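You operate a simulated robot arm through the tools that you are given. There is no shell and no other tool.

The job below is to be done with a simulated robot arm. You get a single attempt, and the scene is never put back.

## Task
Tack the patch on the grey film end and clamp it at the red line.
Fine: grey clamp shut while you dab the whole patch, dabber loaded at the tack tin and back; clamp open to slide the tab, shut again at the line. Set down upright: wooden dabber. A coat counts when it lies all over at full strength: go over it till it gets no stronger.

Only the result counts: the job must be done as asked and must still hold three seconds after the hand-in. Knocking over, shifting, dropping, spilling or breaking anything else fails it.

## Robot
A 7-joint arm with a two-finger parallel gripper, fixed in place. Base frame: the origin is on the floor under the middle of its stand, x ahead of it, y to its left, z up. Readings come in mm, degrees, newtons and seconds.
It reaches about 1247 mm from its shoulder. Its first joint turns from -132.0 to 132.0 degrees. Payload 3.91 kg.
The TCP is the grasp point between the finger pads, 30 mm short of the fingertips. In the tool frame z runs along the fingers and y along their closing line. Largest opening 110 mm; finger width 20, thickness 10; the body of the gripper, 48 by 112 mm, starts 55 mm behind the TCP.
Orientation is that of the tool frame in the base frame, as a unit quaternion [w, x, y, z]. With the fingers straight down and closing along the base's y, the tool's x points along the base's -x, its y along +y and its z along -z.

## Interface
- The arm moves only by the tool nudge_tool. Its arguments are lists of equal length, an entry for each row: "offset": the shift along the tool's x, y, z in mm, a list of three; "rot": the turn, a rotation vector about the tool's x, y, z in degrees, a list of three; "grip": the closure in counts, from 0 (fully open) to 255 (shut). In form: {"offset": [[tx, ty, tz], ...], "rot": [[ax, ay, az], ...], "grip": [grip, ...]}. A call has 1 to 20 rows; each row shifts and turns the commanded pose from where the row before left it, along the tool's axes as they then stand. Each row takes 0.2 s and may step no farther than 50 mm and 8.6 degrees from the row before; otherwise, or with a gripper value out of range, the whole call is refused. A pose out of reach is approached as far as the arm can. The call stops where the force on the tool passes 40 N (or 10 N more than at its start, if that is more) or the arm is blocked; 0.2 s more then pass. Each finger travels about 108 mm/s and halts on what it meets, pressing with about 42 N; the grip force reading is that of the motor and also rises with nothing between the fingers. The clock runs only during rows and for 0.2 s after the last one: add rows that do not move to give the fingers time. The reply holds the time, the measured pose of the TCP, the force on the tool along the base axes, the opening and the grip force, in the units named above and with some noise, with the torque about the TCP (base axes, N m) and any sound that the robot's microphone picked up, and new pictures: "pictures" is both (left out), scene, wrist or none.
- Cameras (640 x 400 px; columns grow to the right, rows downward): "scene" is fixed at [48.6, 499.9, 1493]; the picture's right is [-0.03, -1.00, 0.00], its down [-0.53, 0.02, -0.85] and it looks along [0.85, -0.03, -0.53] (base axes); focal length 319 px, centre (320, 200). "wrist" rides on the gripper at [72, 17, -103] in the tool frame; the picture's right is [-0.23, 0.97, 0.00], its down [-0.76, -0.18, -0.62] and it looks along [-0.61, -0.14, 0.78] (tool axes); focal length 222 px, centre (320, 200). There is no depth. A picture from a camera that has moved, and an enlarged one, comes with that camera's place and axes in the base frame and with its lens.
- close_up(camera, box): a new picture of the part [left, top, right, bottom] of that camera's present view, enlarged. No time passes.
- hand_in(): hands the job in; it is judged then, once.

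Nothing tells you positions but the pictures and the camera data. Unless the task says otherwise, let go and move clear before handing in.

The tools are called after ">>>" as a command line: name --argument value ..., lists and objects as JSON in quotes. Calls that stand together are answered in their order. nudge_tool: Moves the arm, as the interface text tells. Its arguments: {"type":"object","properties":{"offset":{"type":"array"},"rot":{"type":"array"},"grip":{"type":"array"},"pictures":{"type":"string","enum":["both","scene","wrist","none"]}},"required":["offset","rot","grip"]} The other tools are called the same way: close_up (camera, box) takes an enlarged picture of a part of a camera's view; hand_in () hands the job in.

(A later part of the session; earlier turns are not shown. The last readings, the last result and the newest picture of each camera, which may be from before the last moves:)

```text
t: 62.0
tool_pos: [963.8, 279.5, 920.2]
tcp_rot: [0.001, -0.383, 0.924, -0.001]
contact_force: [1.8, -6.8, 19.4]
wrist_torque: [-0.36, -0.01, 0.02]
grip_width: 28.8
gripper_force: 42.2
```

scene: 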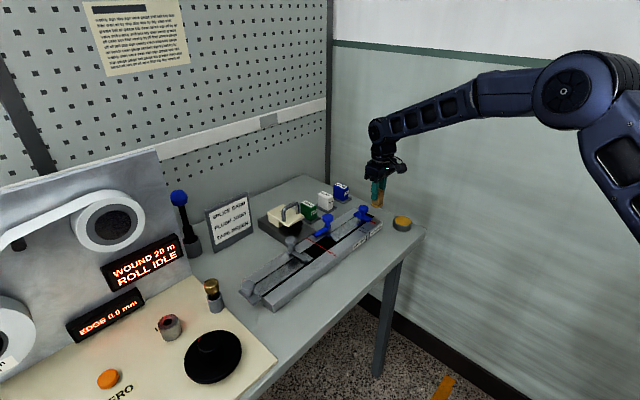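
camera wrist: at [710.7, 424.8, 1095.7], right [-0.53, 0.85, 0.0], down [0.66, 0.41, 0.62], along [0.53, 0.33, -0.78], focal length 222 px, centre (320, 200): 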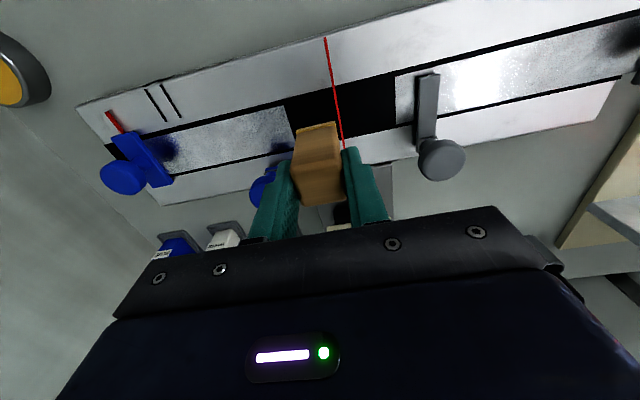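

The dabber stands on the bench. I'll ease the pressure, open and rise.

>>> nudge_tool --offset '[[0, 0, -1.2], [0, 0, 0], [0, 0, 0], [0, 0, 0], [0, 0, -40], [0, 0, -45], [0, 0, -40], [0, 0, 0]]' --rot '[[0, 0, 0], [0, 0, 0], [0, 0, 0], [0, 0, 0], [0, 0, 0], [0, 0, 0], [0, 0, 0], [0, 0, 0]]' --grip '[215, 180, 110, 110, 110, 110, 110, 110]'

>>> close_up --camera "scene" --box '[362, 170, 412, 230]'

```text
t: 63.8
tool_pos: [964.3, 280.1, 1044.6]
tcp_rot: [0.001, -0.383, 0.924, -0.001]
contact_force: [1.2, 0.1, -0.5]
wrist_torque: [-0.01, 0.03, -0.02]
grip_width: 62.8
gripper_force: 0.1
camera wrist: at [901.8, 240.5, 1149.0], right [-0.53, 0.85, 0.0], down [0.66, 0.41, 0.62], along [0.53, 0.33, -0.78], focal length 222 px, centre (320, 200)
```

scene: 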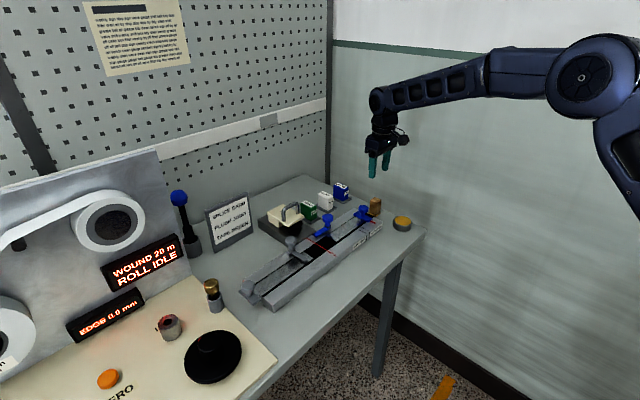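
wrist: 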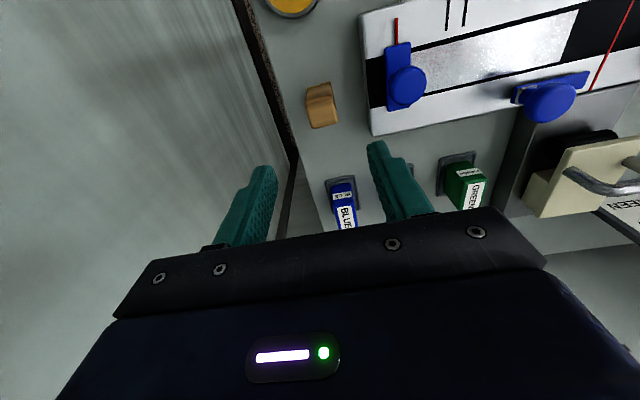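

```text
6.67 times, centred on (387, 200) of scene
camera zoom: at [48.6, 499.9, 1493.0], right [-0.03, -1.0, 0.0], down [-0.53, 0.02, -0.85], along [0.85, -0.03, -0.53], focal length 2125 px, centre (-127, 200)
```

zoom: 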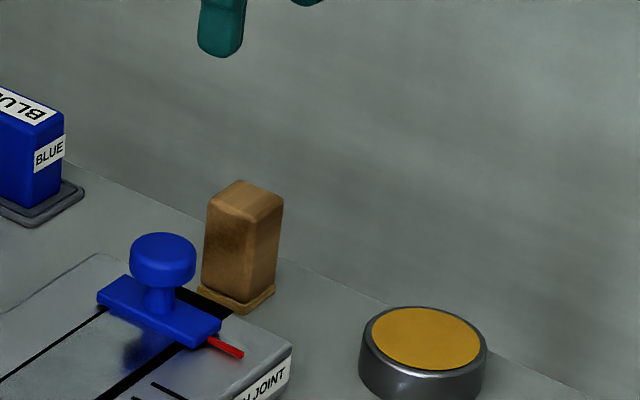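

The dabber stands upright on the bench. Now I'll go to the clamp knob and look at the clamp and film end without the dabber in the way.

>>> nudge_tool --offset '[[-4, 45, 0], [-4, 45, 0], [-4, 45, 0], [-4, 45, 0], [-4, 45, 0], [-4, 45, 0], [-4, 45, 0], [-4, 45, 0], [0, 0, 30], [0, 0, 20], [0, 0, 0]]' --rot '[[0, 0, 0], [0, 0, 0], [0, 0, 0], [0, 0, 0], [0, 0, 0], [0, 0, 0], [0, 0, 0], [0, 0, 0], [0, 0, 0], [0, 0, 0], [0, 0, 0]]' --grip '[110, 110, 110, 110, 110, 110, 110, 110, 110, 110, 110]'

>>> close_up --camera "wrist" --box '[220, 40, 420, 200]'

>>> close_up --camera "wrist" --box '[260, 50, 340, 110]'

```text
t: 66.2
tool_pos: [730.5, 559.5, 995.3]
tcp_rot: [0.0, -0.383, 0.924, 0.0]
contact_force: [-0.3, -0.3, 0.7]
wrist_torque: [-0.03, -0.02, 0.01]
grip_width: 62.6
gripper_force: 0.0
camera wrist: at [667.1, 518.7, 1098.7], right [-0.53, 0.85, 0.0], down [0.66, 0.41, 0.62], along [0.53, 0.33, -0.78], focal length 222 px, centre (320, 200)
```

scene: 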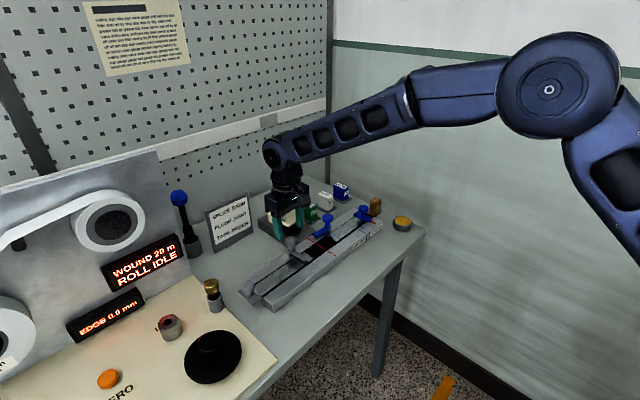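
wrist: 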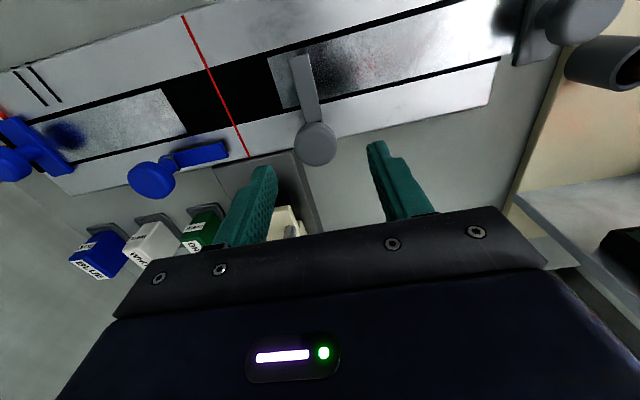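

```text
2.50 times, centred on (320, 120) of wrist
camera zoom: at [667.1, 518.7, 1098.7], right [-0.53, 0.85, 0.0], down [0.66, 0.41, 0.62], along [0.53, 0.33, -0.78], focal length 555 px, centre (320, 400)
```

zoom: 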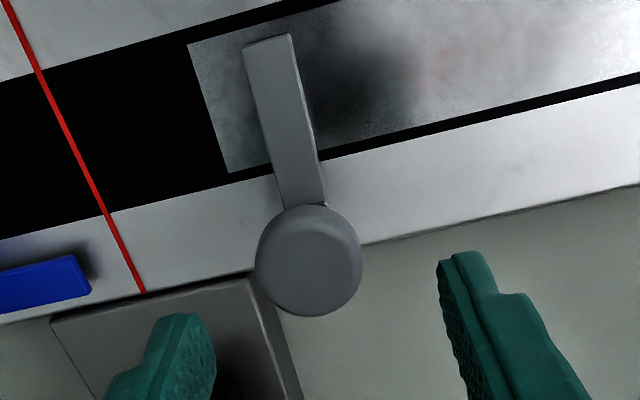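

```text
6.67 times, centred on (300, 80) of wrist
camera zoom: at [667.1, 518.7, 1098.7], right [-0.53, 0.85, 0.0], down [0.66, 0.41, 0.62], along [0.53, 0.33, -0.78], focal length 1481 px, centre (453, 1000)
```

zoom: 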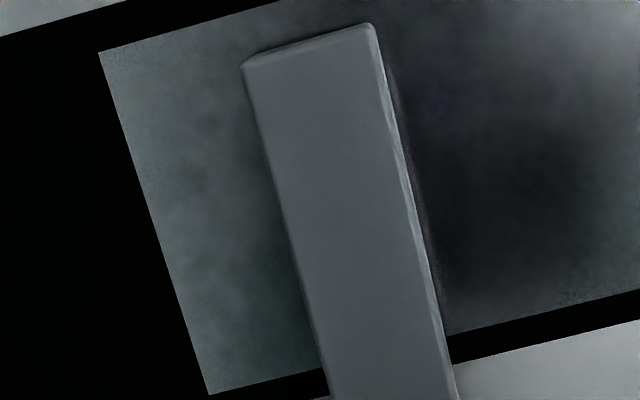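

The knob is about 3 mm from the tool axis. I'll correct, descend, and grip it again.

>>> nudge_tool --offset '[[1.3, -3.3, 20], [0, 0, 20], [0, 0, 20], [0, 0, 0]]' --rot '[[0, 0, 0], [0, 0, 0], [0, 0, 0], [0, 0, 0]]' --grip '[110, 110, 110, 110]' --pictures "none"

>>> nudge_tool --offset '[[0, 0, 0], [0, 0, 0], [0, 0, 0]]' --rot '[[0, 0, 0], [0, 0, 0], [0, 0, 0]]' --grip '[150, 200, 220]' --pictures "wrist"

```text
t: 67.2
tool_pos: [730.7, 555.1, 934.4]
tcp_rot: [-0.001, -0.383, 0.924, 0.001]
contact_force: [-0.4, 0.2, -1.1]
wrist_torque: [0.03, 0.01, 0.03]
grip_width: 62.8
gripper_force: 0.1
```

```text
t: 68.0
tool_pos: [730.1, 553.5, 934.7]
tcp_rot: [0.0, -0.383, 0.924, -0.001]
contact_force: [5.5, -5.8, -0.7]
wrist_torque: [-0.02, -0.15, 0.0]
grip_width: 33.3
gripper_force: 45.1
camera wrist: at [668.1, 514.5, 1038.8], right [-0.53, 0.85, 0.0], down [0.66, 0.41, 0.62], along [0.53, 0.33, -0.78], focal length 222 px, centre (320, 200)
```

wrist: 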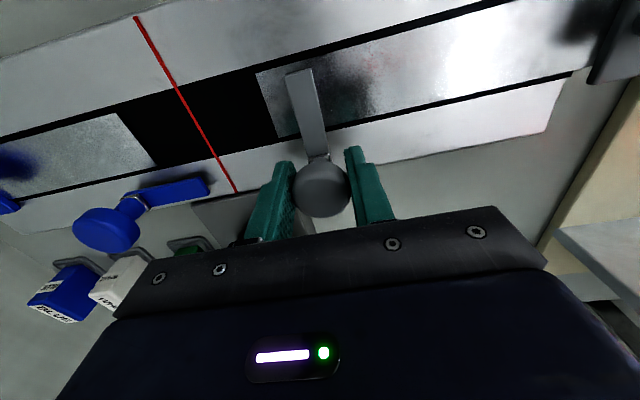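

Gripped. I'll test for further turn by a few degrees and watch the torque.

>>> nudge_tool --offset '[[0, -0.7, 0], [0, 0, 0], [0, 0, 0]]' --rot '[[0, 0, 0], [0, 0, 3], [0, 0, 0]]' --grip '[220, 220, 220]' --pictures "none"

>>> nudge_tool --offset '[[0, 0, 0], [0, 0, 0]]' --rot '[[0, 0, 3], [0, 0, 0]]' --grip '[220, 220]' --pictures "wrist"

>>> close_up --camera "wrist" --box '[220, 40, 380, 200]'

```text
t: 68.8
tool_pos: [731.3, 554.6, 934.6]
tcp_rot: [0.0, -0.358, 0.934, 0.0]
contact_force: [-5.7, 3.0, -2.1]
wrist_torque: [0.12, 0.13, 0.5]
grip_width: 33.6
gripper_force: 44.9
```

```text
t: 69.4
tool_pos: [729.5, 554.0, 934.3]
tcp_rot: [0.0, -0.334, 0.943, 0.0]
contact_force: [-15.0, 8.4, -5.4]
wrist_torque: [0.08, 0.13, 0.47]
grip_width: 33.4
gripper_force: 45.3
camera wrist: at [664.2, 521.3, 1039.0], right [-0.44, 0.9, 0.0], down [0.7, 0.34, 0.62], along [0.56, 0.27, -0.78], focal length 222 px, centre (320, 200)
```

wrist: 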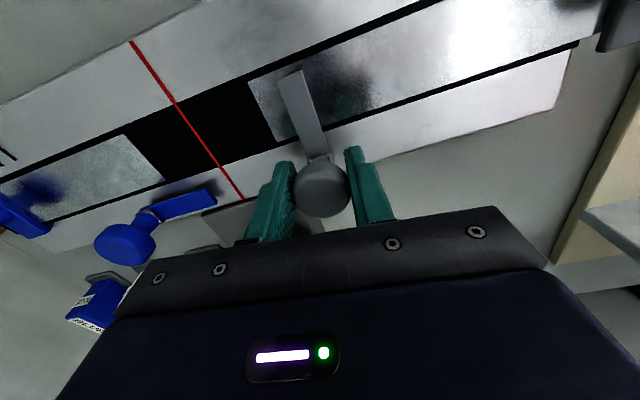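

```text
2.50 times, centred on (300, 120) of wrist
camera zoom: at [664.2, 521.3, 1039.0], right [-0.44, 0.9, 0.0], down [0.7, 0.34, 0.62], along [0.56, 0.27, -0.78], focal length 555 px, centre (370, 400)
```

zoom: 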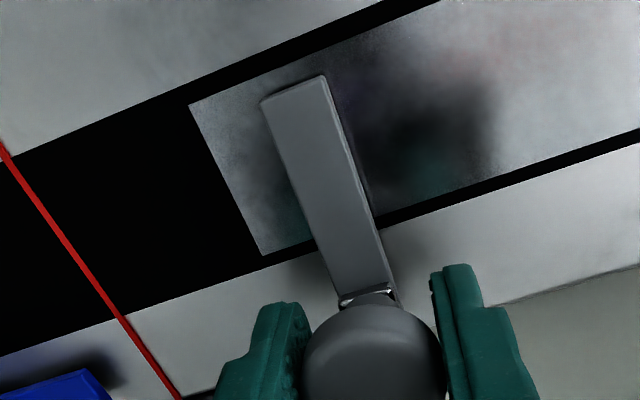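

The clamp is at a hard stop (torque 0.5 N·m, arm not moving), so it is fully shut. I'll undo the twist and check whether the knob also moves downward.

>>> nudge_tool --offset '[[0, 0, 0], [0, 0, 0], [0, 0.7, 1.0], [0, 0, 0]]' --rot '[[0, 0, -3], [0, 0, -3], [0, 0, 0], [0, 0, 0]]' --grip '[110, 110, 220, 220]' --pictures "none"

>>> nudge_tool --offset '[[0, 0, 0], [0, 0, 1.5], [0, 0, 0]]' --rot '[[0, 0, 0], [0, 0, 0], [0, 0, 0]]' --grip '[220, 220, 220]' --pictures "none"

```text
t: 70.4
tool_pos: [730.5, 552.8, 935.0]
tcp_rot: [0.001, -0.384, 0.923, 0.0]
contact_force: [-5.7, 8.7, 8.0]
wrist_torque: [-0.22, 0.34, 0.04]
grip_width: 33.5
gripper_force: 44.6
```

```text
t: 71.4
tool_pos: [730.7, 554.8, 935.0]
tcp_rot: [0.001, -0.384, 0.923, 0.0]
contact_force: [-8.6, -6.5, 9.9]
wrist_torque: [-0.77, 0.7, 0.01]
grip_width: 33.3
gripper_force: 45.1
stopped in row 3: the force on the tool passed its limit at 41 N (the readings are from after the stop); the commanded pose is now the measured one
```

The clamp is rigid downward too, so it's definitely shut; something else prevents the coat. The likeliest is that the patch lies on the film on the other side of the clamp arm. I'll release, rise, and view that stretch.

>>> nudge_tool --offset '[[0, 0, 0], [0, 0, 0], [0, 0, -30], [0, 0, -40], [0, 30, -30], [0, 30, 0], [0, 0, 0]]' --rot '[[0, 0, 0], [0, 0, 0], [0, 0, 0], [0, 0, 0], [0, 0, 0], [0, 0, 0], [0, 0, 0]]' --grip '[110, 110, 110, 110, 110, 110, 110]'

>>> close_up --camera "wrist" --box '[150, 0, 390, 170]'

>>> close_up --camera "wrist" --box '[380, 0, 560, 120]'

>>> close_up --camera "scene" --box '[290, 235, 330, 270]'

```text
t: 73.0
tool_pos: [693.0, 595.6, 1035.7]
tcp_rot: [0.002, -0.383, 0.924, 0.001]
contact_force: [1.0, 0.6, 0.4]
wrist_torque: [-0.01, 0.05, 0.01]
grip_width: 62.5
gripper_force: 0.1
camera wrist: at [629.5, 555.6, 1139.4], right [-0.53, 0.85, 0.0], down [0.66, 0.41, 0.63], along [0.53, 0.33, -0.78], focal length 222 px, centre (320, 200)
```

scene: 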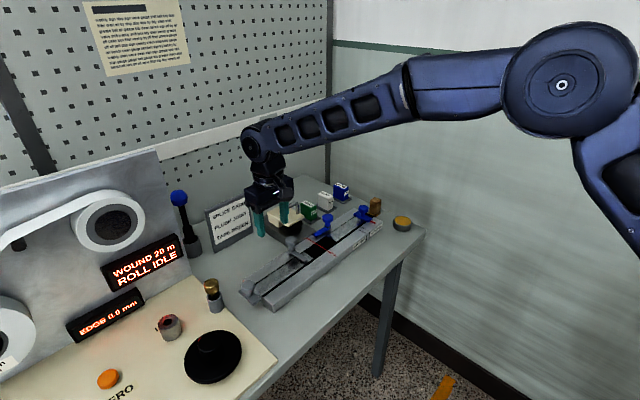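
wrist: 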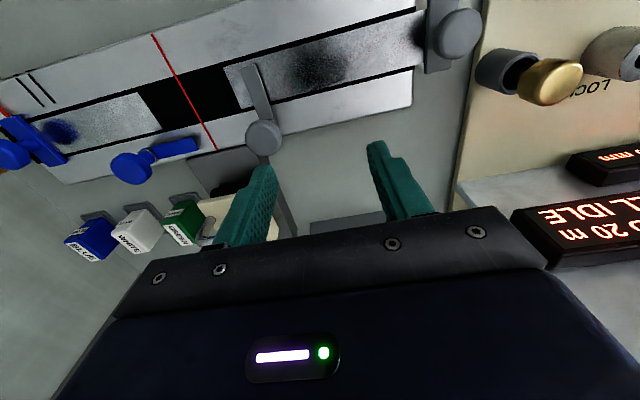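

```text
2.35 times, centred on (270, 85) of wrist
camera zoom: at [629.5, 555.6, 1139.4], right [-0.53, 0.85, 0.0], down [0.66, 0.41, 0.63], along [0.53, 0.33, -0.78], focal length 523 px, centre (438, 471)
```

zoom: 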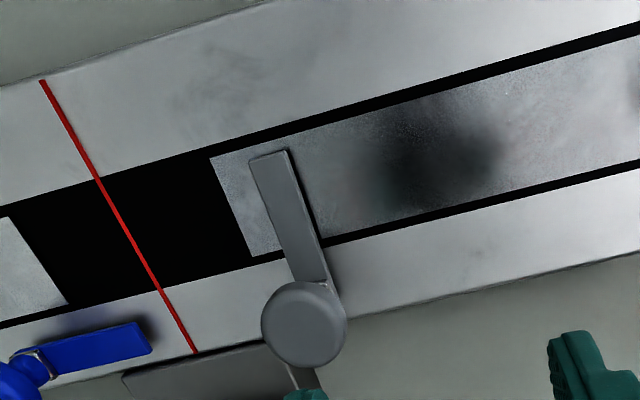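

```text
3.33 times, centred on (470, 60) of wrist
camera zoom: at [629.5, 555.6, 1139.4], right [-0.53, 0.85, 0.0], down [0.66, 0.41, 0.63], along [0.53, 0.33, -0.78], focal length 740 px, centre (-180, 667)
```

zoom: 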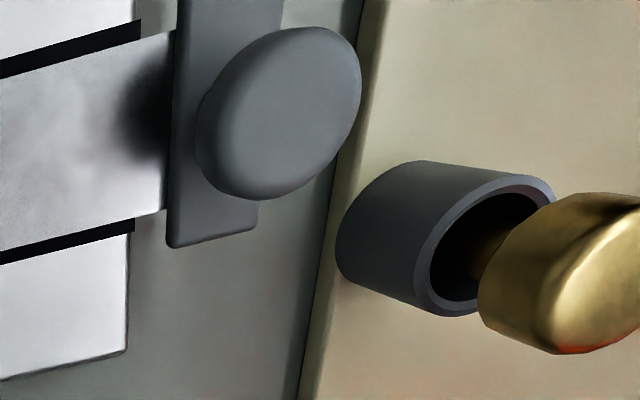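

```text
11.43 times, centred on (310, 252) of scene
camera zoom: at [48.6, 499.9, 1493.0], right [-0.03, -1.0, 0.0], down [-0.53, 0.02, -0.85], along [0.85, -0.03, -0.53], focal length 3642 px, centre (434, -400)
```

zoom: 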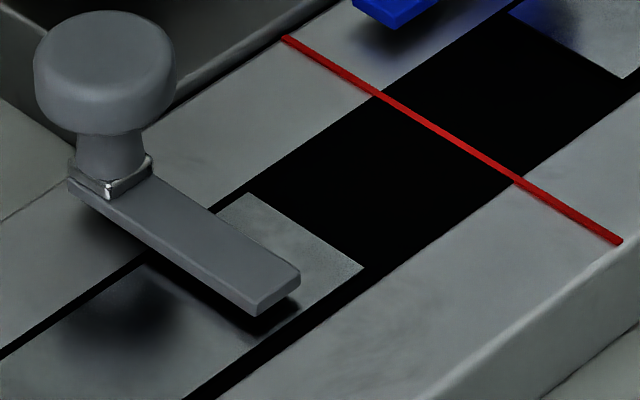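

The dark blobs on the film shift with the camera, so they are reflections. I'll fetch the dabber again to try the stretch behind the clamp arm.

>>> nudge_tool --offset '[[3.2, -41.7, 0], [3.2, -41.7, 0], [3.2, -41.7, 0], [3.2, -41.7, 0], [3.2, -41.7, 0], [3.2, -41.7, 0], [3.2, -41.7, 0], [3.2, -41.7, 0], [3.2, -41.7, 0], [3.2, -41.7, 0], [0, 0, 40], [0, 0, 20], [0, 0, 0]]' --rot '[[0, 0, 0], [0, 0, 0], [0, 0, 0], [0, 0, 0], [0, 0, 0], [0, 0, 0], [0, 0, 0], [0, 0, 0], [0, 0, 0], [0, 0, 0], [0, 0, 0], [0, 0, 0], [0, 0, 0]]' --grip '[110, 110, 110, 110, 110, 110, 110, 110, 110, 110, 110, 110, 110]' --pictures "wrist"

>>> close_up --camera "wrist" --box '[260, 90, 380, 190]'

```text
t: 75.8
tool_pos: [958.5, 279.9, 971.5]
tcp_rot: [0.002, -0.382, 0.924, 0.001]
contact_force: [0.4, 0.7, -0.6]
wrist_torque: [0.03, -0.02, -0.01]
grip_width: 62.5
gripper_force: 0.0
camera wrist: at [895.1, 238.7, 1076.4], right [-0.53, 0.85, 0.0], down [0.66, 0.41, 0.63], along [0.53, 0.33, -0.78], focal length 222 px, centre (320, 200)
```

wrist: 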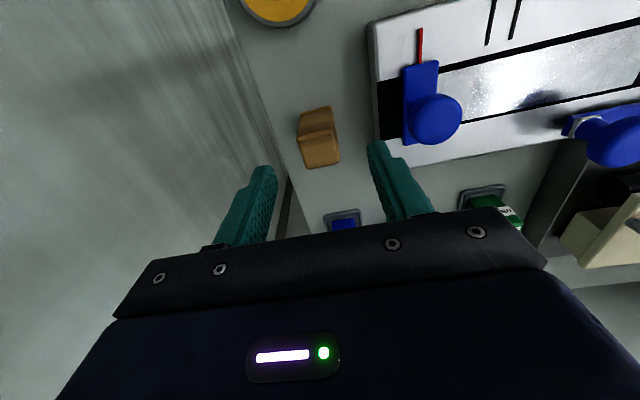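

```text
4.00 times, centred on (320, 140) of wrist
camera zoom: at [895.1, 238.7, 1076.4], right [-0.53, 0.85, 0.0], down [0.66, 0.41, 0.63], along [0.53, 0.33, -0.78], focal length 888 px, centre (320, 440)
```

zoom: 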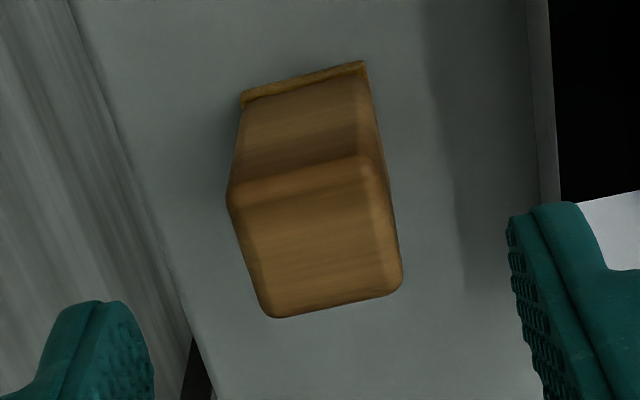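

The dabber is almost centred under the gripper. I'll correct slightly, lower and grip it.

>>> nudge_tool --offset '[[-2.4, -1.0, 20], [0, 0, 20], [0, 0, 11], [0, 0, 0], [0, 0, 0]]' --rot '[[0, 0, 0], [0, 0, 0], [0, 0, 0], [0, 0, 0], [0, 0, 0]]' --grip '[110, 110, 110, 110, 110]' --pictures "none"

>>> nudge_tool --offset '[[0, 0, 0], [0, 0, 0], [0, 0, 0], [0, 0, 0]]' --rot '[[0, 0, 0], [0, 0, 0], [0, 0, 0], [0, 0, 0]]' --grip '[140, 165, 185, 215]' --pictures "wrist"

>>> close_up --camera "scene" --box '[362, 180, 402, 220]'

>>> close_up --camera "wrist" --box '[260, 100, 380, 220]'

```text
t: 77.0
tool_pos: [960.7, 282.5, 920.0]
tcp_rot: [0.001, -0.384, 0.923, 0.0]
contact_force: [0.9, 0.9, -0.4]
wrist_torque: [0.01, 0.01, 0.01]
grip_width: 62.7
gripper_force: 0.1
```

```text
t: 78.0
tool_pos: [962.9, 280.9, 922.0]
tcp_rot: [0.002, -0.383, 0.924, 0.001]
contact_force: [0.3, -0.4, 0.3]
wrist_torque: [-0.03, -0.02, 0.0]
grip_width: 28.9
gripper_force: 41.8
camera wrist: at [899.5, 241.5, 1025.4], right [-0.53, 0.85, 0.0], down [0.66, 0.41, 0.63], along [0.53, 0.33, -0.78], focal length 222 px, centre (320, 200)
```

wrist: 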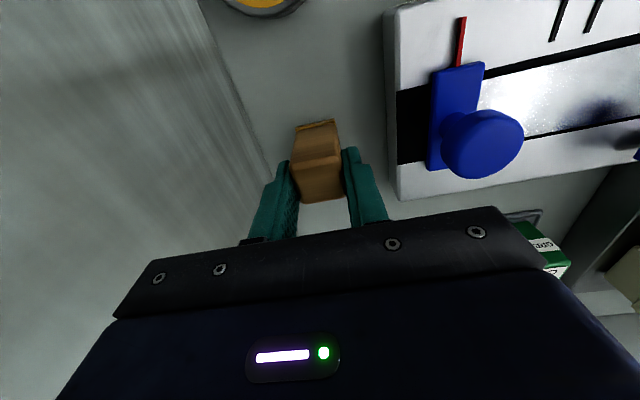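

```text
10.00 times, centred on (382, 200) of scene
camera zoom: at [48.6, 499.9, 1493.0], right [-0.03, -1.0, 0.0], down [-0.53, 0.02, -0.85], along [0.85, -0.03, -0.53], focal length 3187 px, centre (-300, 200)
```

zoom: 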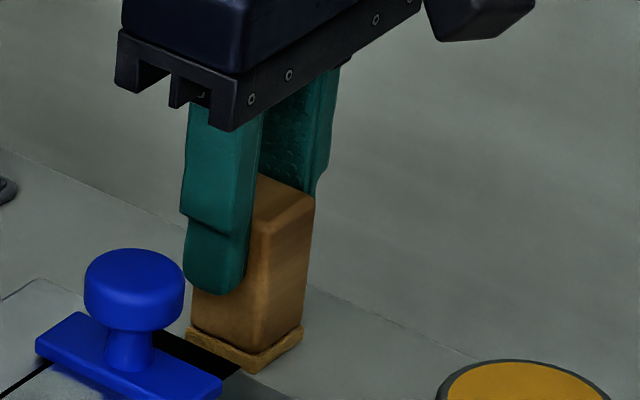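

```text
3.33 times, centred on (320, 160) of wrist
camera zoom: at [899.5, 241.5, 1025.4], right [-0.53, 0.85, 0.0], down [0.66, 0.41, 0.63], along [0.53, 0.33, -0.78], focal length 740 px, centre (320, 333)
```

zoom: 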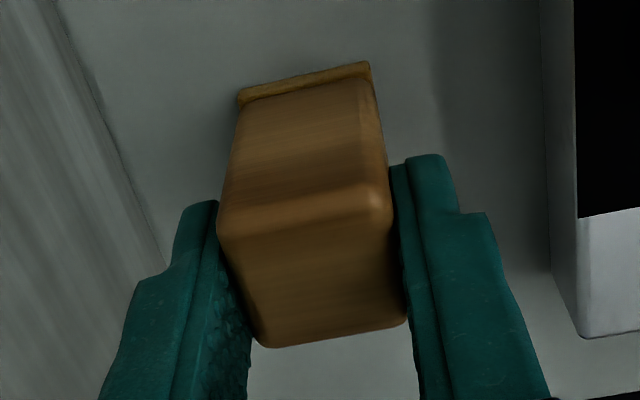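

The dabber is held again. I'll reload it at the tin, with a longer, moderate press this time.

>>> nudge_tool --offset '[[0, 0, -20], [0, 0, -45], [36.2, -1.3, 0], [36.2, -1.3, 0], [36.1, -1.3, 0], [0, 0, 20], [0, 0, 17], [0, 0, 0]]' --rot '[[0, 0, 0], [0, 0, 0], [0, 0, 0], [0, 0, 0], [0, 0, 0], [0, 0, 0], [0, 0, 0], [0, 0, 0]]' --grip '[215, 215, 215, 215, 215, 215, 215, 215]' --pictures "wrist"

>>> close_up --camera "scene" --box '[386, 200, 422, 236]'

>>> close_up --camera "wrist" --box '[280, 80, 370, 170]'

```text
t: 79.8
tool_pos: [888.5, 199.0, 948.8]
tcp_rot: [0.001, -0.382, 0.924, 0.0]
contact_force: [-0.6, 0.6, -0.7]
wrist_torque: [-0.01, -0.04, 0.02]
grip_width: 29.0
gripper_force: 41.4
camera wrist: at [826.1, 160.5, 1053.1], right [-0.53, 0.85, 0.0], down [0.66, 0.41, 0.63], along [0.53, 0.33, -0.78], focal length 222 px, centre (320, 200)
```

wrist: 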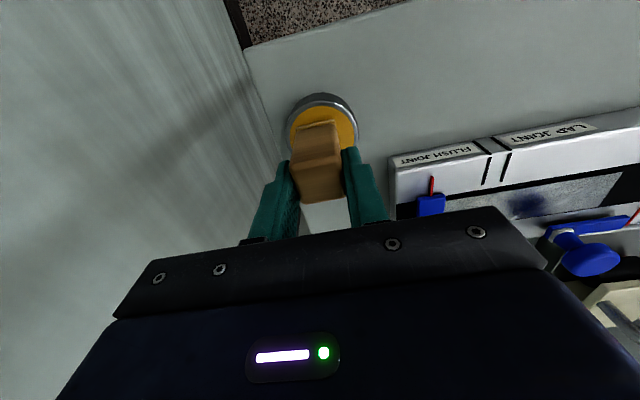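

```text
11.11 times, centred on (404, 218) of scene
camera zoom: at [48.6, 499.9, 1493.0], right [-0.03, -1.0, 0.0], down [-0.53, 0.02, -0.85], along [0.85, -0.03, -0.53], focal length 3541 px, centre (-613, 0)
```

zoom: 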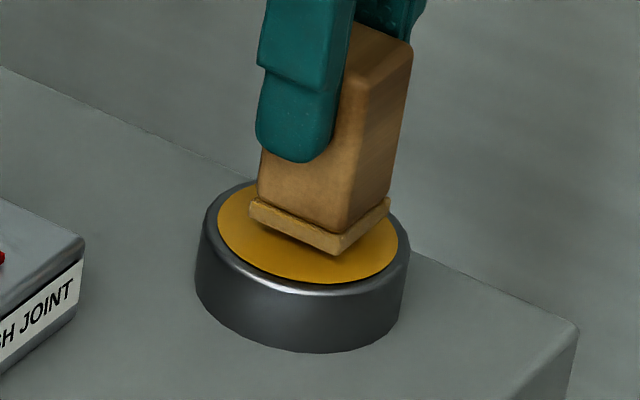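

```text
4.44 times, centred on (325, 125) of wrist
camera zoom: at [826.1, 160.5, 1053.1], right [-0.53, 0.85, 0.0], down [0.66, 0.41, 0.63], along [0.53, 0.33, -0.78], focal length 987 px, centre (298, 533)
```

zoom: 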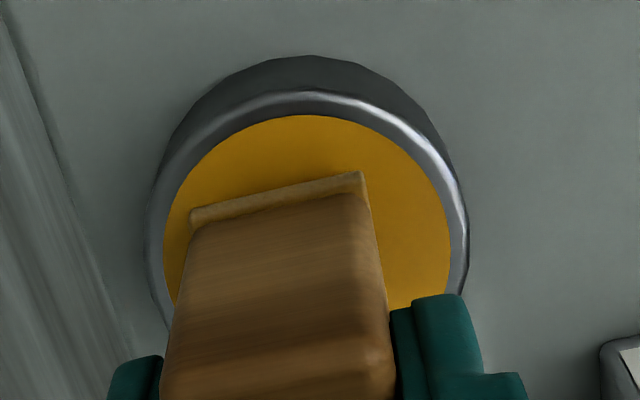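

I'm over the pad again; the foot's colour looks paler than the tin's tack, so it may only be part-loaded. I'll press and hold, watching the colour.

>>> nudge_tool --offset '[[-1, 1, 3], [0, 0, 1.5], [0, 0, 0]]' --rot '[[0, 0, 0], [0, 0, 0], [0, 0, 0]]' --grip '[215, 215, 215]' --pictures "none"

>>> nudge_tool --offset '[[0, 0, 1], [0, 0, 0]]' --rot '[[0, 0, 0], [0, 0, 0]]' --grip '[215, 215]' --pictures "none"

>>> nudge_tool --offset '[[0, 0, 1], [0, 0, 0]]' --rot '[[0, 0, 0], [0, 0, 0]]' --grip '[215, 215]' --pictures "none"

```text
t: 80.6
tool_pos: [888.0, 202.6, 946.1]
tcp_rot: [0.002, -0.382, 0.924, 0.0]
contact_force: [0.2, 0.6, 0.2]
wrist_torque: [0.04, 0.02, -0.01]
grip_width: 29.1
gripper_force: 42.1
```

```text
t: 81.2
tool_pos: [890.5, 202.2, 944.2]
tcp_rot: [0.002, -0.382, 0.924, 0.001]
contact_force: [0.4, 0.2, -1.1]
wrist_torque: [0.02, 0.02, -0.02]
grip_width: 29.1
gripper_force: 41.9
```

```text
t: 81.8
tool_pos: [888.7, 202.1, 945.0]
tcp_rot: [0.002, -0.382, 0.924, 0.002]
contact_force: [-0.2, 0.5, 0.5]
wrist_torque: [0.01, -0.03, -0.01]
grip_width: 29.0
gripper_force: 41.8
```

>>> nudge_tool --offset '[[0, 0, 1], [0, 0, 0]]' --rot '[[0, 0, 0], [0, 0, 0]]' --grip '[215, 215]' --pictures "none"

>>> nudge_tool --offset '[[0, 0, 1], [0, 0, 0]]' --rot '[[0, 0, 0], [0, 0, 0]]' --grip '[215, 215]' --pictures "none"

>>> close_up --camera "scene" --box '[386, 200, 422, 236]'

```text
t: 82.4
tool_pos: [889.4, 200.9, 943.7]
tcp_rot: [0.002, -0.384, 0.923, 0.0]
contact_force: [-0.4, 0.5, 0.4]
wrist_torque: [0.02, -0.03, 0.0]
grip_width: 28.9
gripper_force: 42.0
```

```text
t: 83.0
tool_pos: [890.5, 201.3, 943.1]
tcp_rot: [0.002, -0.384, 0.923, 0.001]
contact_force: [-5.1, -0.7, 17.5]
wrist_torque: [0.03, 0.29, -0.03]
grip_width: 28.7
gripper_force: 41.4
```

```text
11.11 times, centred on (404, 218) of scene
camera zoom: at [48.6, 499.9, 1493.0], right [-0.03, -1.0, 0.0], down [-0.53, 0.02, -0.85], along [0.85, -0.03, -0.53], focal length 3541 px, centre (-613, 0)
```

zoom: 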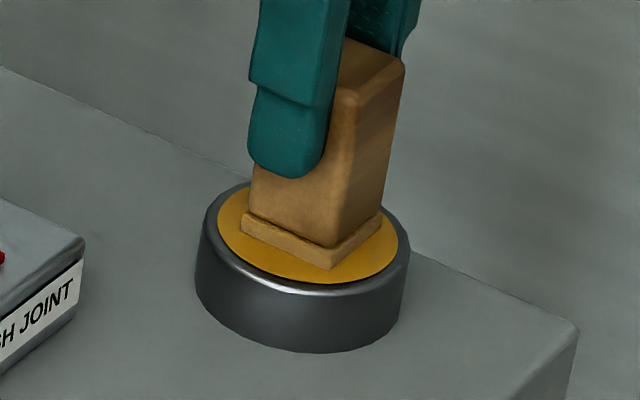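

Contact at 17 N. I'll hold about two seconds and then lift to see the foot's colour.

>>> nudge_tool --offset '[[0, 0, 0], [0, 0, 0], [0, 0, 0], [0, 0, 0], [0, 0, 0], [0, 0, 0], [0, 0, 0], [0, 0, 0], [0, 0, 0], [0, 0, 0]]' --rot '[[0, 0, 0], [0, 0, 0], [0, 0, 0], [0, 0, 0], [0, 0, 0], [0, 0, 0], [0, 0, 0], [0, 0, 0], [0, 0, 0], [0, 0, 0]]' --grip '[215, 215, 215, 215, 215, 215, 215, 215, 215, 215]' --pictures "none"

>>> nudge_tool --offset '[[0, 0, -10], [0, 0, -50], [0, 0, -45], [0, 0, 0]]' --rot '[[0, 0, 0], [0, 0, 0], [0, 0, 0], [0, 0, 0]]' --grip '[215, 215, 215, 215]' --pictures "scene"

>>> close_up --camera "scene" --box '[375, 165, 435, 235]'

>>> close_up --camera "wrist" --box '[260, 100, 380, 220]'

```text
t: 85.2
tool_pos: [889.2, 201.7, 943.9]
tcp_rot: [0.001, -0.383, 0.924, 0.001]
contact_force: [3.2, 2.2, 29.8]
wrist_torque: [0.16, -0.14, 0.0]
grip_width: 28.9
gripper_force: 42.0
```

```text
t: 86.2
tool_pos: [891.4, 200.8, 1044.9]
tcp_rot: [0.001, -0.383, 0.924, 0.0]
contact_force: [-0.2, -0.3, -0.9]
wrist_torque: [0.02, 0.02, -0.05]
grip_width: 29.1
gripper_force: 41.4
```

scene: 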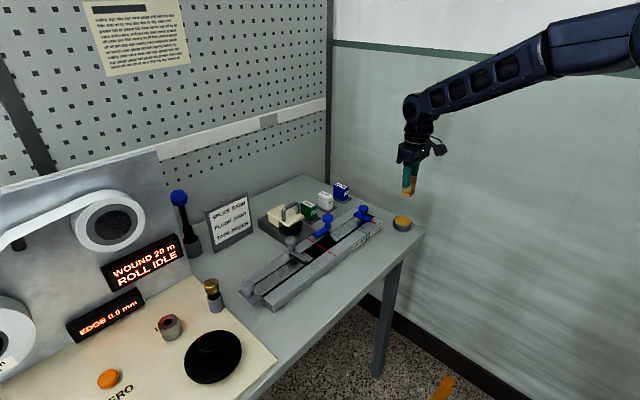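

```text
5.71 times, centred on (405, 200) of scene
camera zoom: at [48.6, 499.9, 1493.0], right [-0.03, -1.0, 0.0], down [-0.53, 0.02, -0.85], along [0.85, -0.03, -0.53], focal length 1821 px, centre (-166, 200)
```

zoom: 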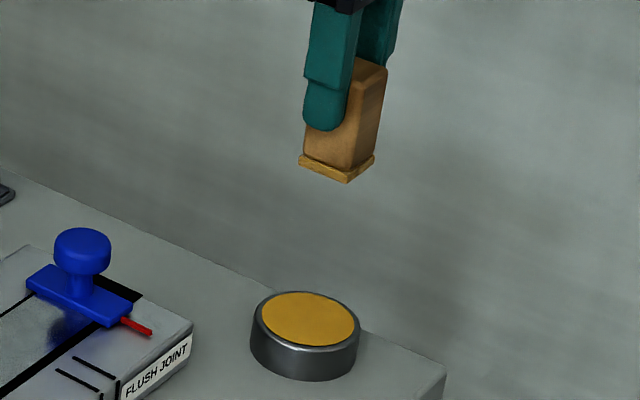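

```text
3.33 times, centred on (320, 160) of wrist
camera zoom: at [828.9, 160.9, 1148.3], right [-0.53, 0.85, 0.0], down [0.66, 0.41, 0.62], along [0.53, 0.33, -0.78], focal length 740 px, centre (320, 333)
```

zoom: 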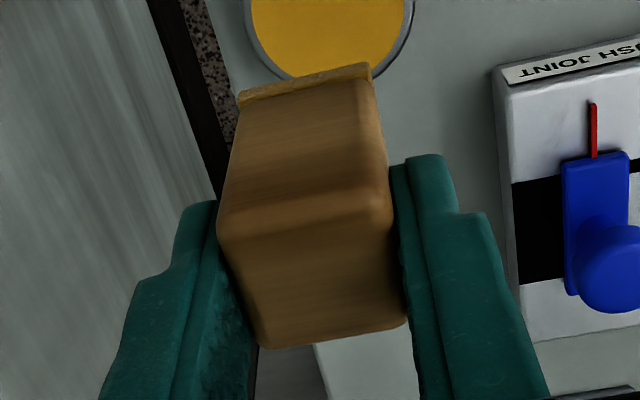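

The foot is freshly loaded. I'll carry it back to the film end and try one more dab there with this fuller load before trying elsewhere.

>>> nudge_tool --offset '[[-12.26, 42, 0], [-12.26, 42, 0], [-12.26, 42, 0], [-12.26, 42, 0], [-12.26, 42, 0], [-12.26, 42, 0], [-12.26, 42, 0], [-12.26, 42, 0], [0, 0, 40], [0, 0, 40], [0, 0, 0]]' --rot '[[0, 0, 0], [0, 0, 0], [0, 0, 0], [0, 0, 0], [0, 0, 0], [0, 0, 0], [0, 0, 0], [0, 0, 0], [0, 0, 0], [0, 0, 0], [0, 0, 0]]' --grip '[215, 215, 215, 215, 215, 215, 215, 215, 215, 215, 215]' --pictures "wrist"

>>> close_up --camera "wrist" --box '[270, 80, 390, 180]'

>>> close_up --camera "scene" --box '[280, 215, 330, 260]'

```text
t: 88.6
tool_pos: [722.7, 506.6, 965.0]
tcp_rot: [0.001, -0.383, 0.924, 0.001]
contact_force: [0.0, 1.1, -1.2]
wrist_torque: [0.01, 0.03, -0.02]
grip_width: 29.1
gripper_force: 42.2
camera wrist: at [659.4, 465.9, 1069.9], right [-0.53, 0.85, 0.0], down [0.66, 0.41, 0.63], along [0.53, 0.33, -0.78], focal length 222 px, centre (320, 200)
```

wrist: 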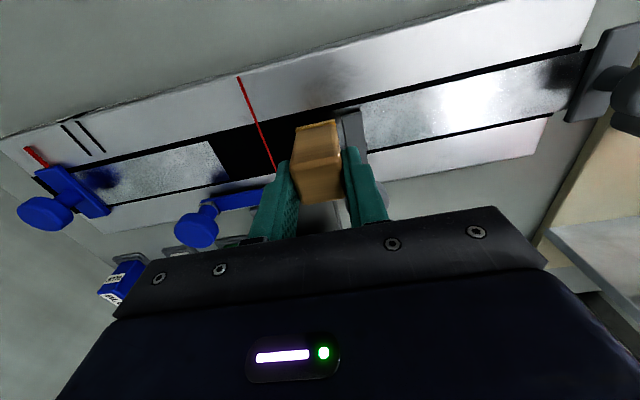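

```text
4.00 times, centred on (330, 130) of wrist
camera zoom: at [659.4, 465.9, 1069.9], right [-0.53, 0.85, 0.0], down [0.66, 0.41, 0.63], along [0.53, 0.33, -0.78], focal length 888 px, centre (280, 480)
```

zoom: 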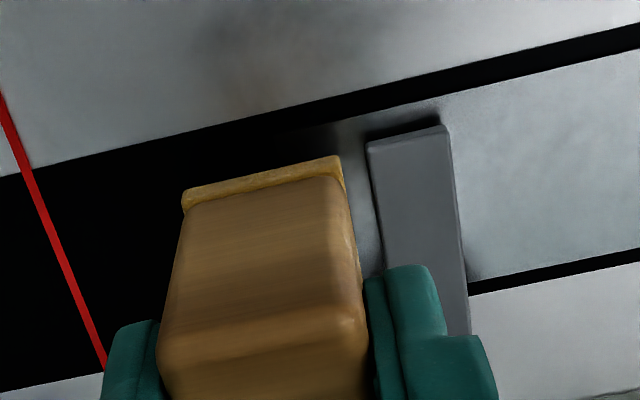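

```text
8.89 times, centred on (305, 238) of scene
camera zoom: at [48.6, 499.9, 1493.0], right [-0.03, -1.0, 0.0], down [-0.53, 0.02, -0.85], along [0.85, -0.03, -0.53], focal length 2833 px, centre (453, -133)
```

zoom: 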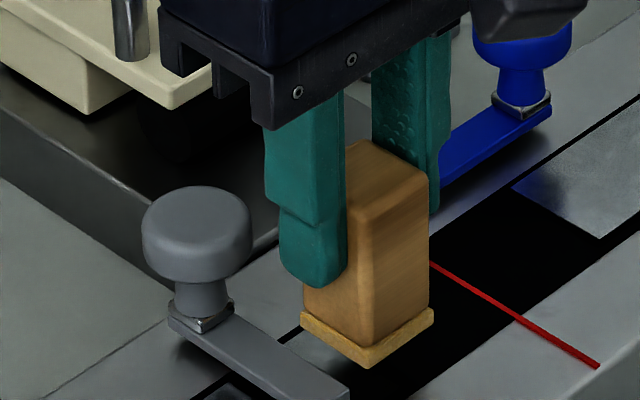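

I'll shift 2.5 mm toward the arm and press down gently in steps.

>>> nudge_tool --offset '[[0, 2.5, 5], [0, 0, 5], [0, 0, 0]]' --rot '[[0, 0, 0], [0, 0, 0], [0, 0, 0]]' --grip '[215, 215, 215]' --pictures "none"

>>> nudge_tool --offset '[[0, 0, 1.5], [0, 0, 0]]' --rot '[[0, 0, 0], [0, 0, 0]]' --grip '[215, 215]' --pictures "none"

>>> nudge_tool --offset '[[0, 0, 1], [0, 0, 0]]' --rot '[[0, 0, 0], [0, 0, 0]]' --grip '[215, 215]' --pictures "none"

>>> nudge_tool --offset '[[0, 0, 1], [0, 0, 0]]' --rot '[[0, 0, 0], [0, 0, 0]]' --grip '[215, 215]' --pictures "none"

```text
t: 89.4
tool_pos: [719.5, 509.5, 957.1]
tcp_rot: [0.001, -0.383, 0.924, 0.001]
contact_force: [0.2, 0.4, 0.0]
wrist_torque: [0.03, 0.01, -0.02]
grip_width: 29.0
gripper_force: 41.7
```

```text
t: 90.0
tool_pos: [721.3, 510.7, 953.6]
tcp_rot: [0.002, -0.383, 0.924, 0.0]
contact_force: [-0.2, 0.3, 0.0]
wrist_torque: [0.02, -0.01, 0.0]
grip_width: 29.3
gripper_force: 42.0
```

```text
t: 90.6
tool_pos: [720.8, 509.8, 953.8]
tcp_rot: [0.001, -0.383, 0.924, 0.001]
contact_force: [-0.4, -0.5, -0.3]
wrist_torque: [0.02, 0.02, 0.0]
grip_width: 29.1
gripper_force: 41.9
```

```text
t: 91.2
tool_pos: [720.4, 510.5, 953.6]
tcp_rot: [0.001, -0.383, 0.924, 0.001]
contact_force: [-0.2, 0.2, 0.3]
wrist_torque: [0.01, -0.04, 0.02]
grip_width: 28.9
gripper_force: 41.7
```

>>> nudge_tool --offset '[[0, 0, 0.8], [0, 0, 0]]' --rot '[[0, 0, 0], [0, 0, 0]]' --grip '[215, 215]' --pictures "none"

>>> nudge_tool --offset '[[0, 0, 0.8], [0, 0, 0]]' --rot '[[0, 0, 0], [0, 0, 0]]' --grip '[215, 215]' --pictures "wrist"

>>> close_up --camera "wrist" --box '[290, 100, 370, 170]'

>>> close_up --camera "scene" --box '[295, 235, 327, 267]'

```text
t: 91.8
tool_pos: [721.5, 510.9, 952.2]
tcp_rot: [0.001, -0.383, 0.924, 0.001]
contact_force: [0.5, 0.6, -0.1]
wrist_torque: [0.06, 0.02, 0.04]
grip_width: 29.1
gripper_force: 41.8
```

```text
t: 92.4
tool_pos: [720.8, 511.7, 950.5]
tcp_rot: [0.002, -0.382, 0.924, 0.001]
contact_force: [0.1, 0.5, -0.5]
wrist_torque: [-0.01, 0.0, -0.02]
grip_width: 29.4
gripper_force: 41.9
camera wrist: at [657.1, 470.9, 1055.7], right [-0.53, 0.85, 0.0], down [0.66, 0.41, 0.63], along [0.53, 0.33, -0.78], focal length 222 px, centre (320, 200)
```

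wrist: 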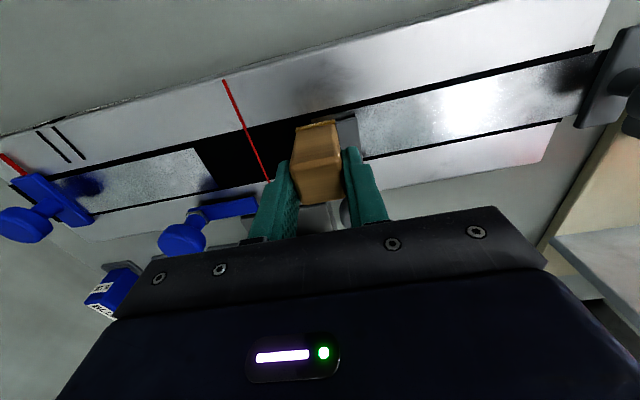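

```text
5.71 times, centred on (330, 135) of wrist
camera zoom: at [657.1, 470.9, 1055.7], right [-0.53, 0.85, 0.0], down [0.66, 0.41, 0.63], along [0.53, 0.33, -0.78], focal length 1269 px, centre (263, 571)
```

zoom: 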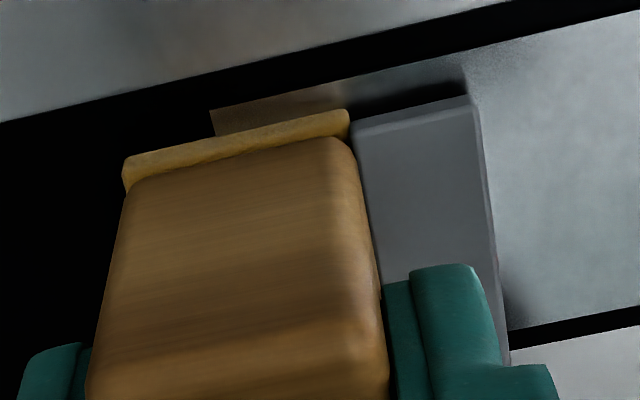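

```text
12.50 times, centred on (311, 251) of scene
camera zoom: at [48.6, 499.9, 1493.0], right [-0.03, -1.0, 0.0], down [-0.53, 0.02, -0.85], along [0.85, -0.03, -0.53], focal length 3984 px, centre (432, -438)
```

zoom: 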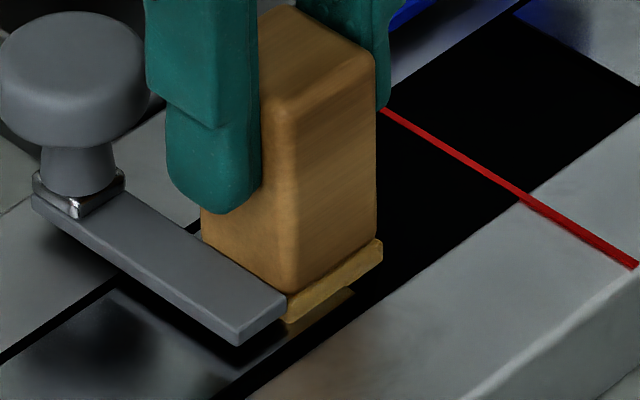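

The foot is nearly touching the arm, so I'll shift 2 mm away from it, then continue down to contact.

>>> nudge_tool --offset '[[0, -2, -1], [0, 0, 1], [0, 0, 0.6], [0, 0, 0]]' --rot '[[0, 0, 0], [0, 0, 0], [0, 0, 0], [0, 0, 0]]' --grip '[215, 215, 215, 215]' --pictures "none"

>>> nudge_tool --offset '[[0, 0, 0.7], [0, 0, 0]]' --rot '[[0, 0, 0], [0, 0, 0]]' --grip '[215, 215]' --pictures "none"

>>> nudge_tool --offset '[[0, 0, 0.7], [0, 0, 0]]' --rot '[[0, 0, 0], [0, 0, 0]]' --grip '[215, 215]' --pictures "none"

```text
t: 93.4
tool_pos: [722.1, 508.9, 951.3]
tcp_rot: [0.001, -0.383, 0.924, 0.001]
contact_force: [0.4, 1.6, 4.8]
wrist_torque: [0.06, -0.03, 0.0]
grip_width: 28.9
gripper_force: 42.4
```

```text
t: 94.0
tool_pos: [720.8, 509.6, 951.9]
tcp_rot: [0.002, -0.384, 0.923, 0.0]
contact_force: [-4.0, -0.6, 11.5]
wrist_torque: [-0.13, 0.24, 0.01]
grip_width: 29.3
gripper_force: 42.3
```

```text
t: 94.6
tool_pos: [721.1, 509.6, 951.0]
tcp_rot: [0.002, -0.382, 0.924, 0.001]
contact_force: [4.5, 2.4, 20.8]
wrist_torque: [0.01, -0.2, -0.03]
grip_width: 28.9
gripper_force: 42.3
```

Pressed at 21 N. I'll hold a second, lift and look.

>>> nudge_tool --offset '[[0, 0, 0], [0, 0, 0], [0, 0, 0], [0, 0, 0], [0, 0, -6], [0, 0, -34], [0, -33, 0], [0, -31, 0], [0, 0, 0]]' --rot '[[0, 0, 0], [0, 0, 0], [0, 0, 0], [0, 0, 0], [0, 0, 0], [0, 0, 0], [0, 0, 0], [0, 0, 0], [0, 0, 0]]' --grip '[215, 215, 215, 215, 215, 215, 215, 215, 215]' --pictures "wrist"

>>> close_up --camera "wrist" --box '[360, 60, 440, 130]'

>>> close_up --camera "scene" --box '[290, 235, 330, 270]'

```text
t: 96.6
tool_pos: [765.7, 464.0, 988.2]
tcp_rot: [0.001, -0.382, 0.924, 0.001]
contact_force: [0.3, 0.0, -0.5]
wrist_torque: [-0.01, -0.05, 0.03]
grip_width: 28.9
gripper_force: 41.7
camera wrist: at [703.2, 424.1, 1093.2], right [-0.53, 0.85, 0.0], down [0.66, 0.41, 0.62], along [0.53, 0.33, -0.78], focal length 222 px, centre (320, 200)
```

wrist: 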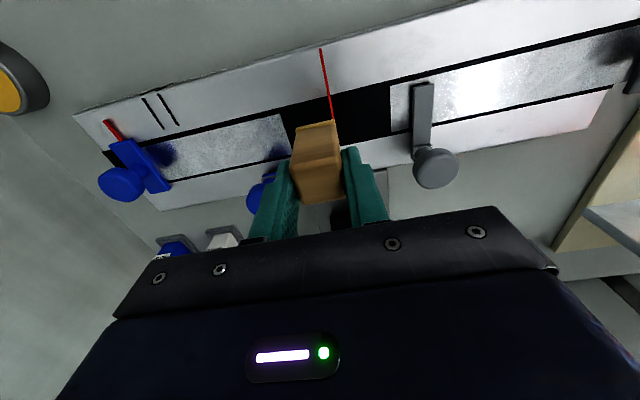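

```text
5.71 times, centred on (400, 95) of wrist
camera zoom: at [703.2, 424.1, 1093.2], right [-0.53, 0.85, 0.0], down [0.66, 0.41, 0.62], along [0.53, 0.33, -0.78], focal length 1269 px, centre (-137, 800)
```

zoom: 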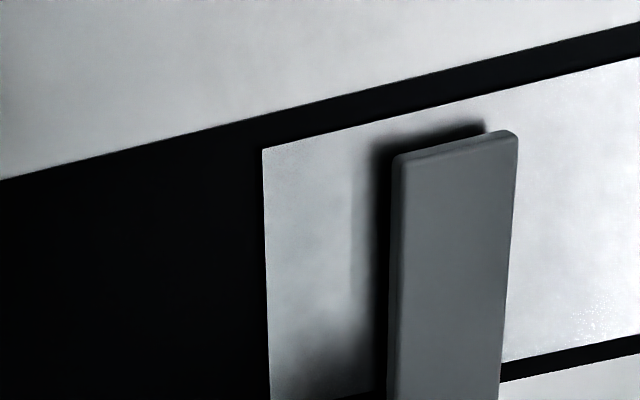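

```text
11.43 times, centred on (310, 252) of scene
camera zoom: at [48.6, 499.9, 1493.0], right [-0.03, -1.0, 0.0], down [-0.53, 0.02, -0.85], along [0.85, -0.03, -0.53], focal length 3642 px, centre (434, -400)
```

zoom: 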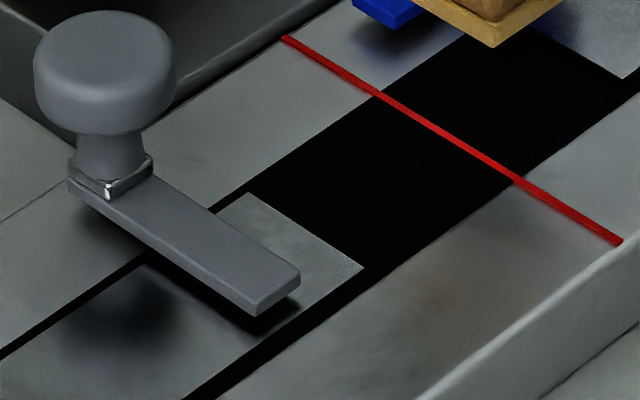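

The end strip takes nothing. I'll now carry the dabber over to just behind the clamp arm and try a dab there.

>>> nudge_tool --offset '[[0.2, 38.7, 0], [0.2, 38.7, 0], [0.2, 38.7, 0], [0, 0, 20], [0, 0, 0]]' --rot '[[0, 0, 0], [0, 0, 0], [0, 0, 0], [0, 0, 0], [0, 0, 0]]' --grip '[215, 215, 215, 215, 215]' --pictures "wrist"

>>> close_up --camera "wrist" --box '[230, 60, 390, 200]'

>>> close_up --camera "scene" --box '[265, 220, 325, 275]'

```text
t: 97.8
tool_pos: [683.6, 544.8, 968.4]
tcp_rot: [0.002, -0.383, 0.924, 0.001]
contact_force: [0.4, -0.5, 0.1]
wrist_torque: [0.0, -0.01, 0.01]
grip_width: 29.0
gripper_force: 42.1
camera wrist: at [621.8, 504.7, 1072.4], right [-0.53, 0.85, 0.0], down [0.66, 0.41, 0.63], along [0.53, 0.33, -0.78], focal length 222 px, centre (320, 200)
```

wrist: 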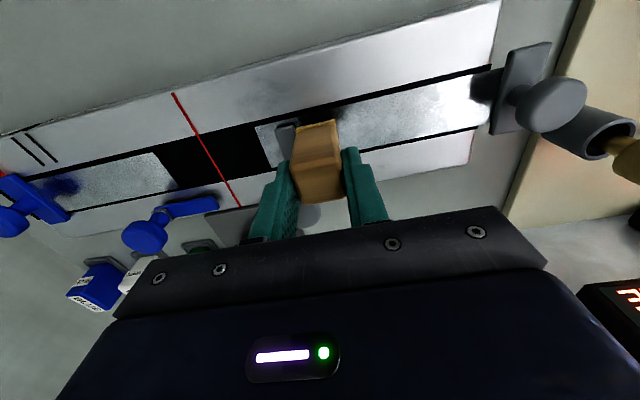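

```text
2.86 times, centred on (310, 130) of wrist
camera zoom: at [621.8, 504.7, 1072.4], right [-0.53, 0.85, 0.0], down [0.66, 0.41, 0.63], along [0.53, 0.33, -0.78], focal length 635 px, centre (349, 400)
```

zoom: 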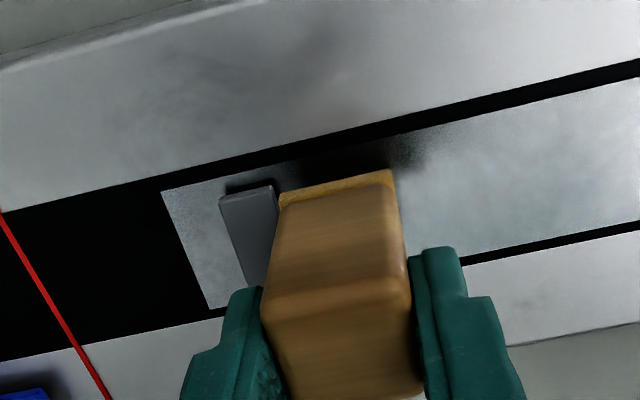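

```text
7.27 times, centred on (295, 248) of scene
camera zoom: at [48.6, 499.9, 1493.0], right [-0.03, -1.0, 0.0], down [-0.53, 0.02, -0.85], along [0.85, -0.03, -0.53], focal length 2318 px, centre (502, -146)
```

zoom: 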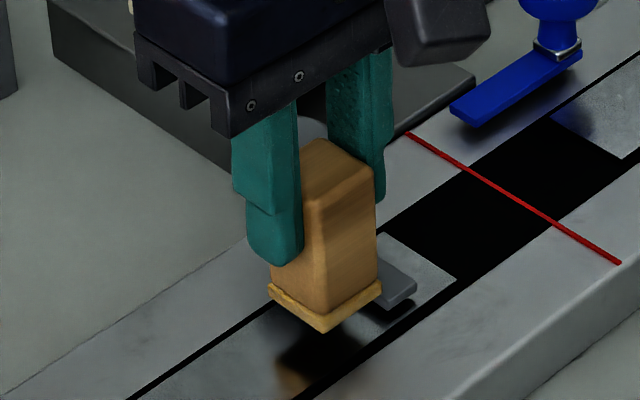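

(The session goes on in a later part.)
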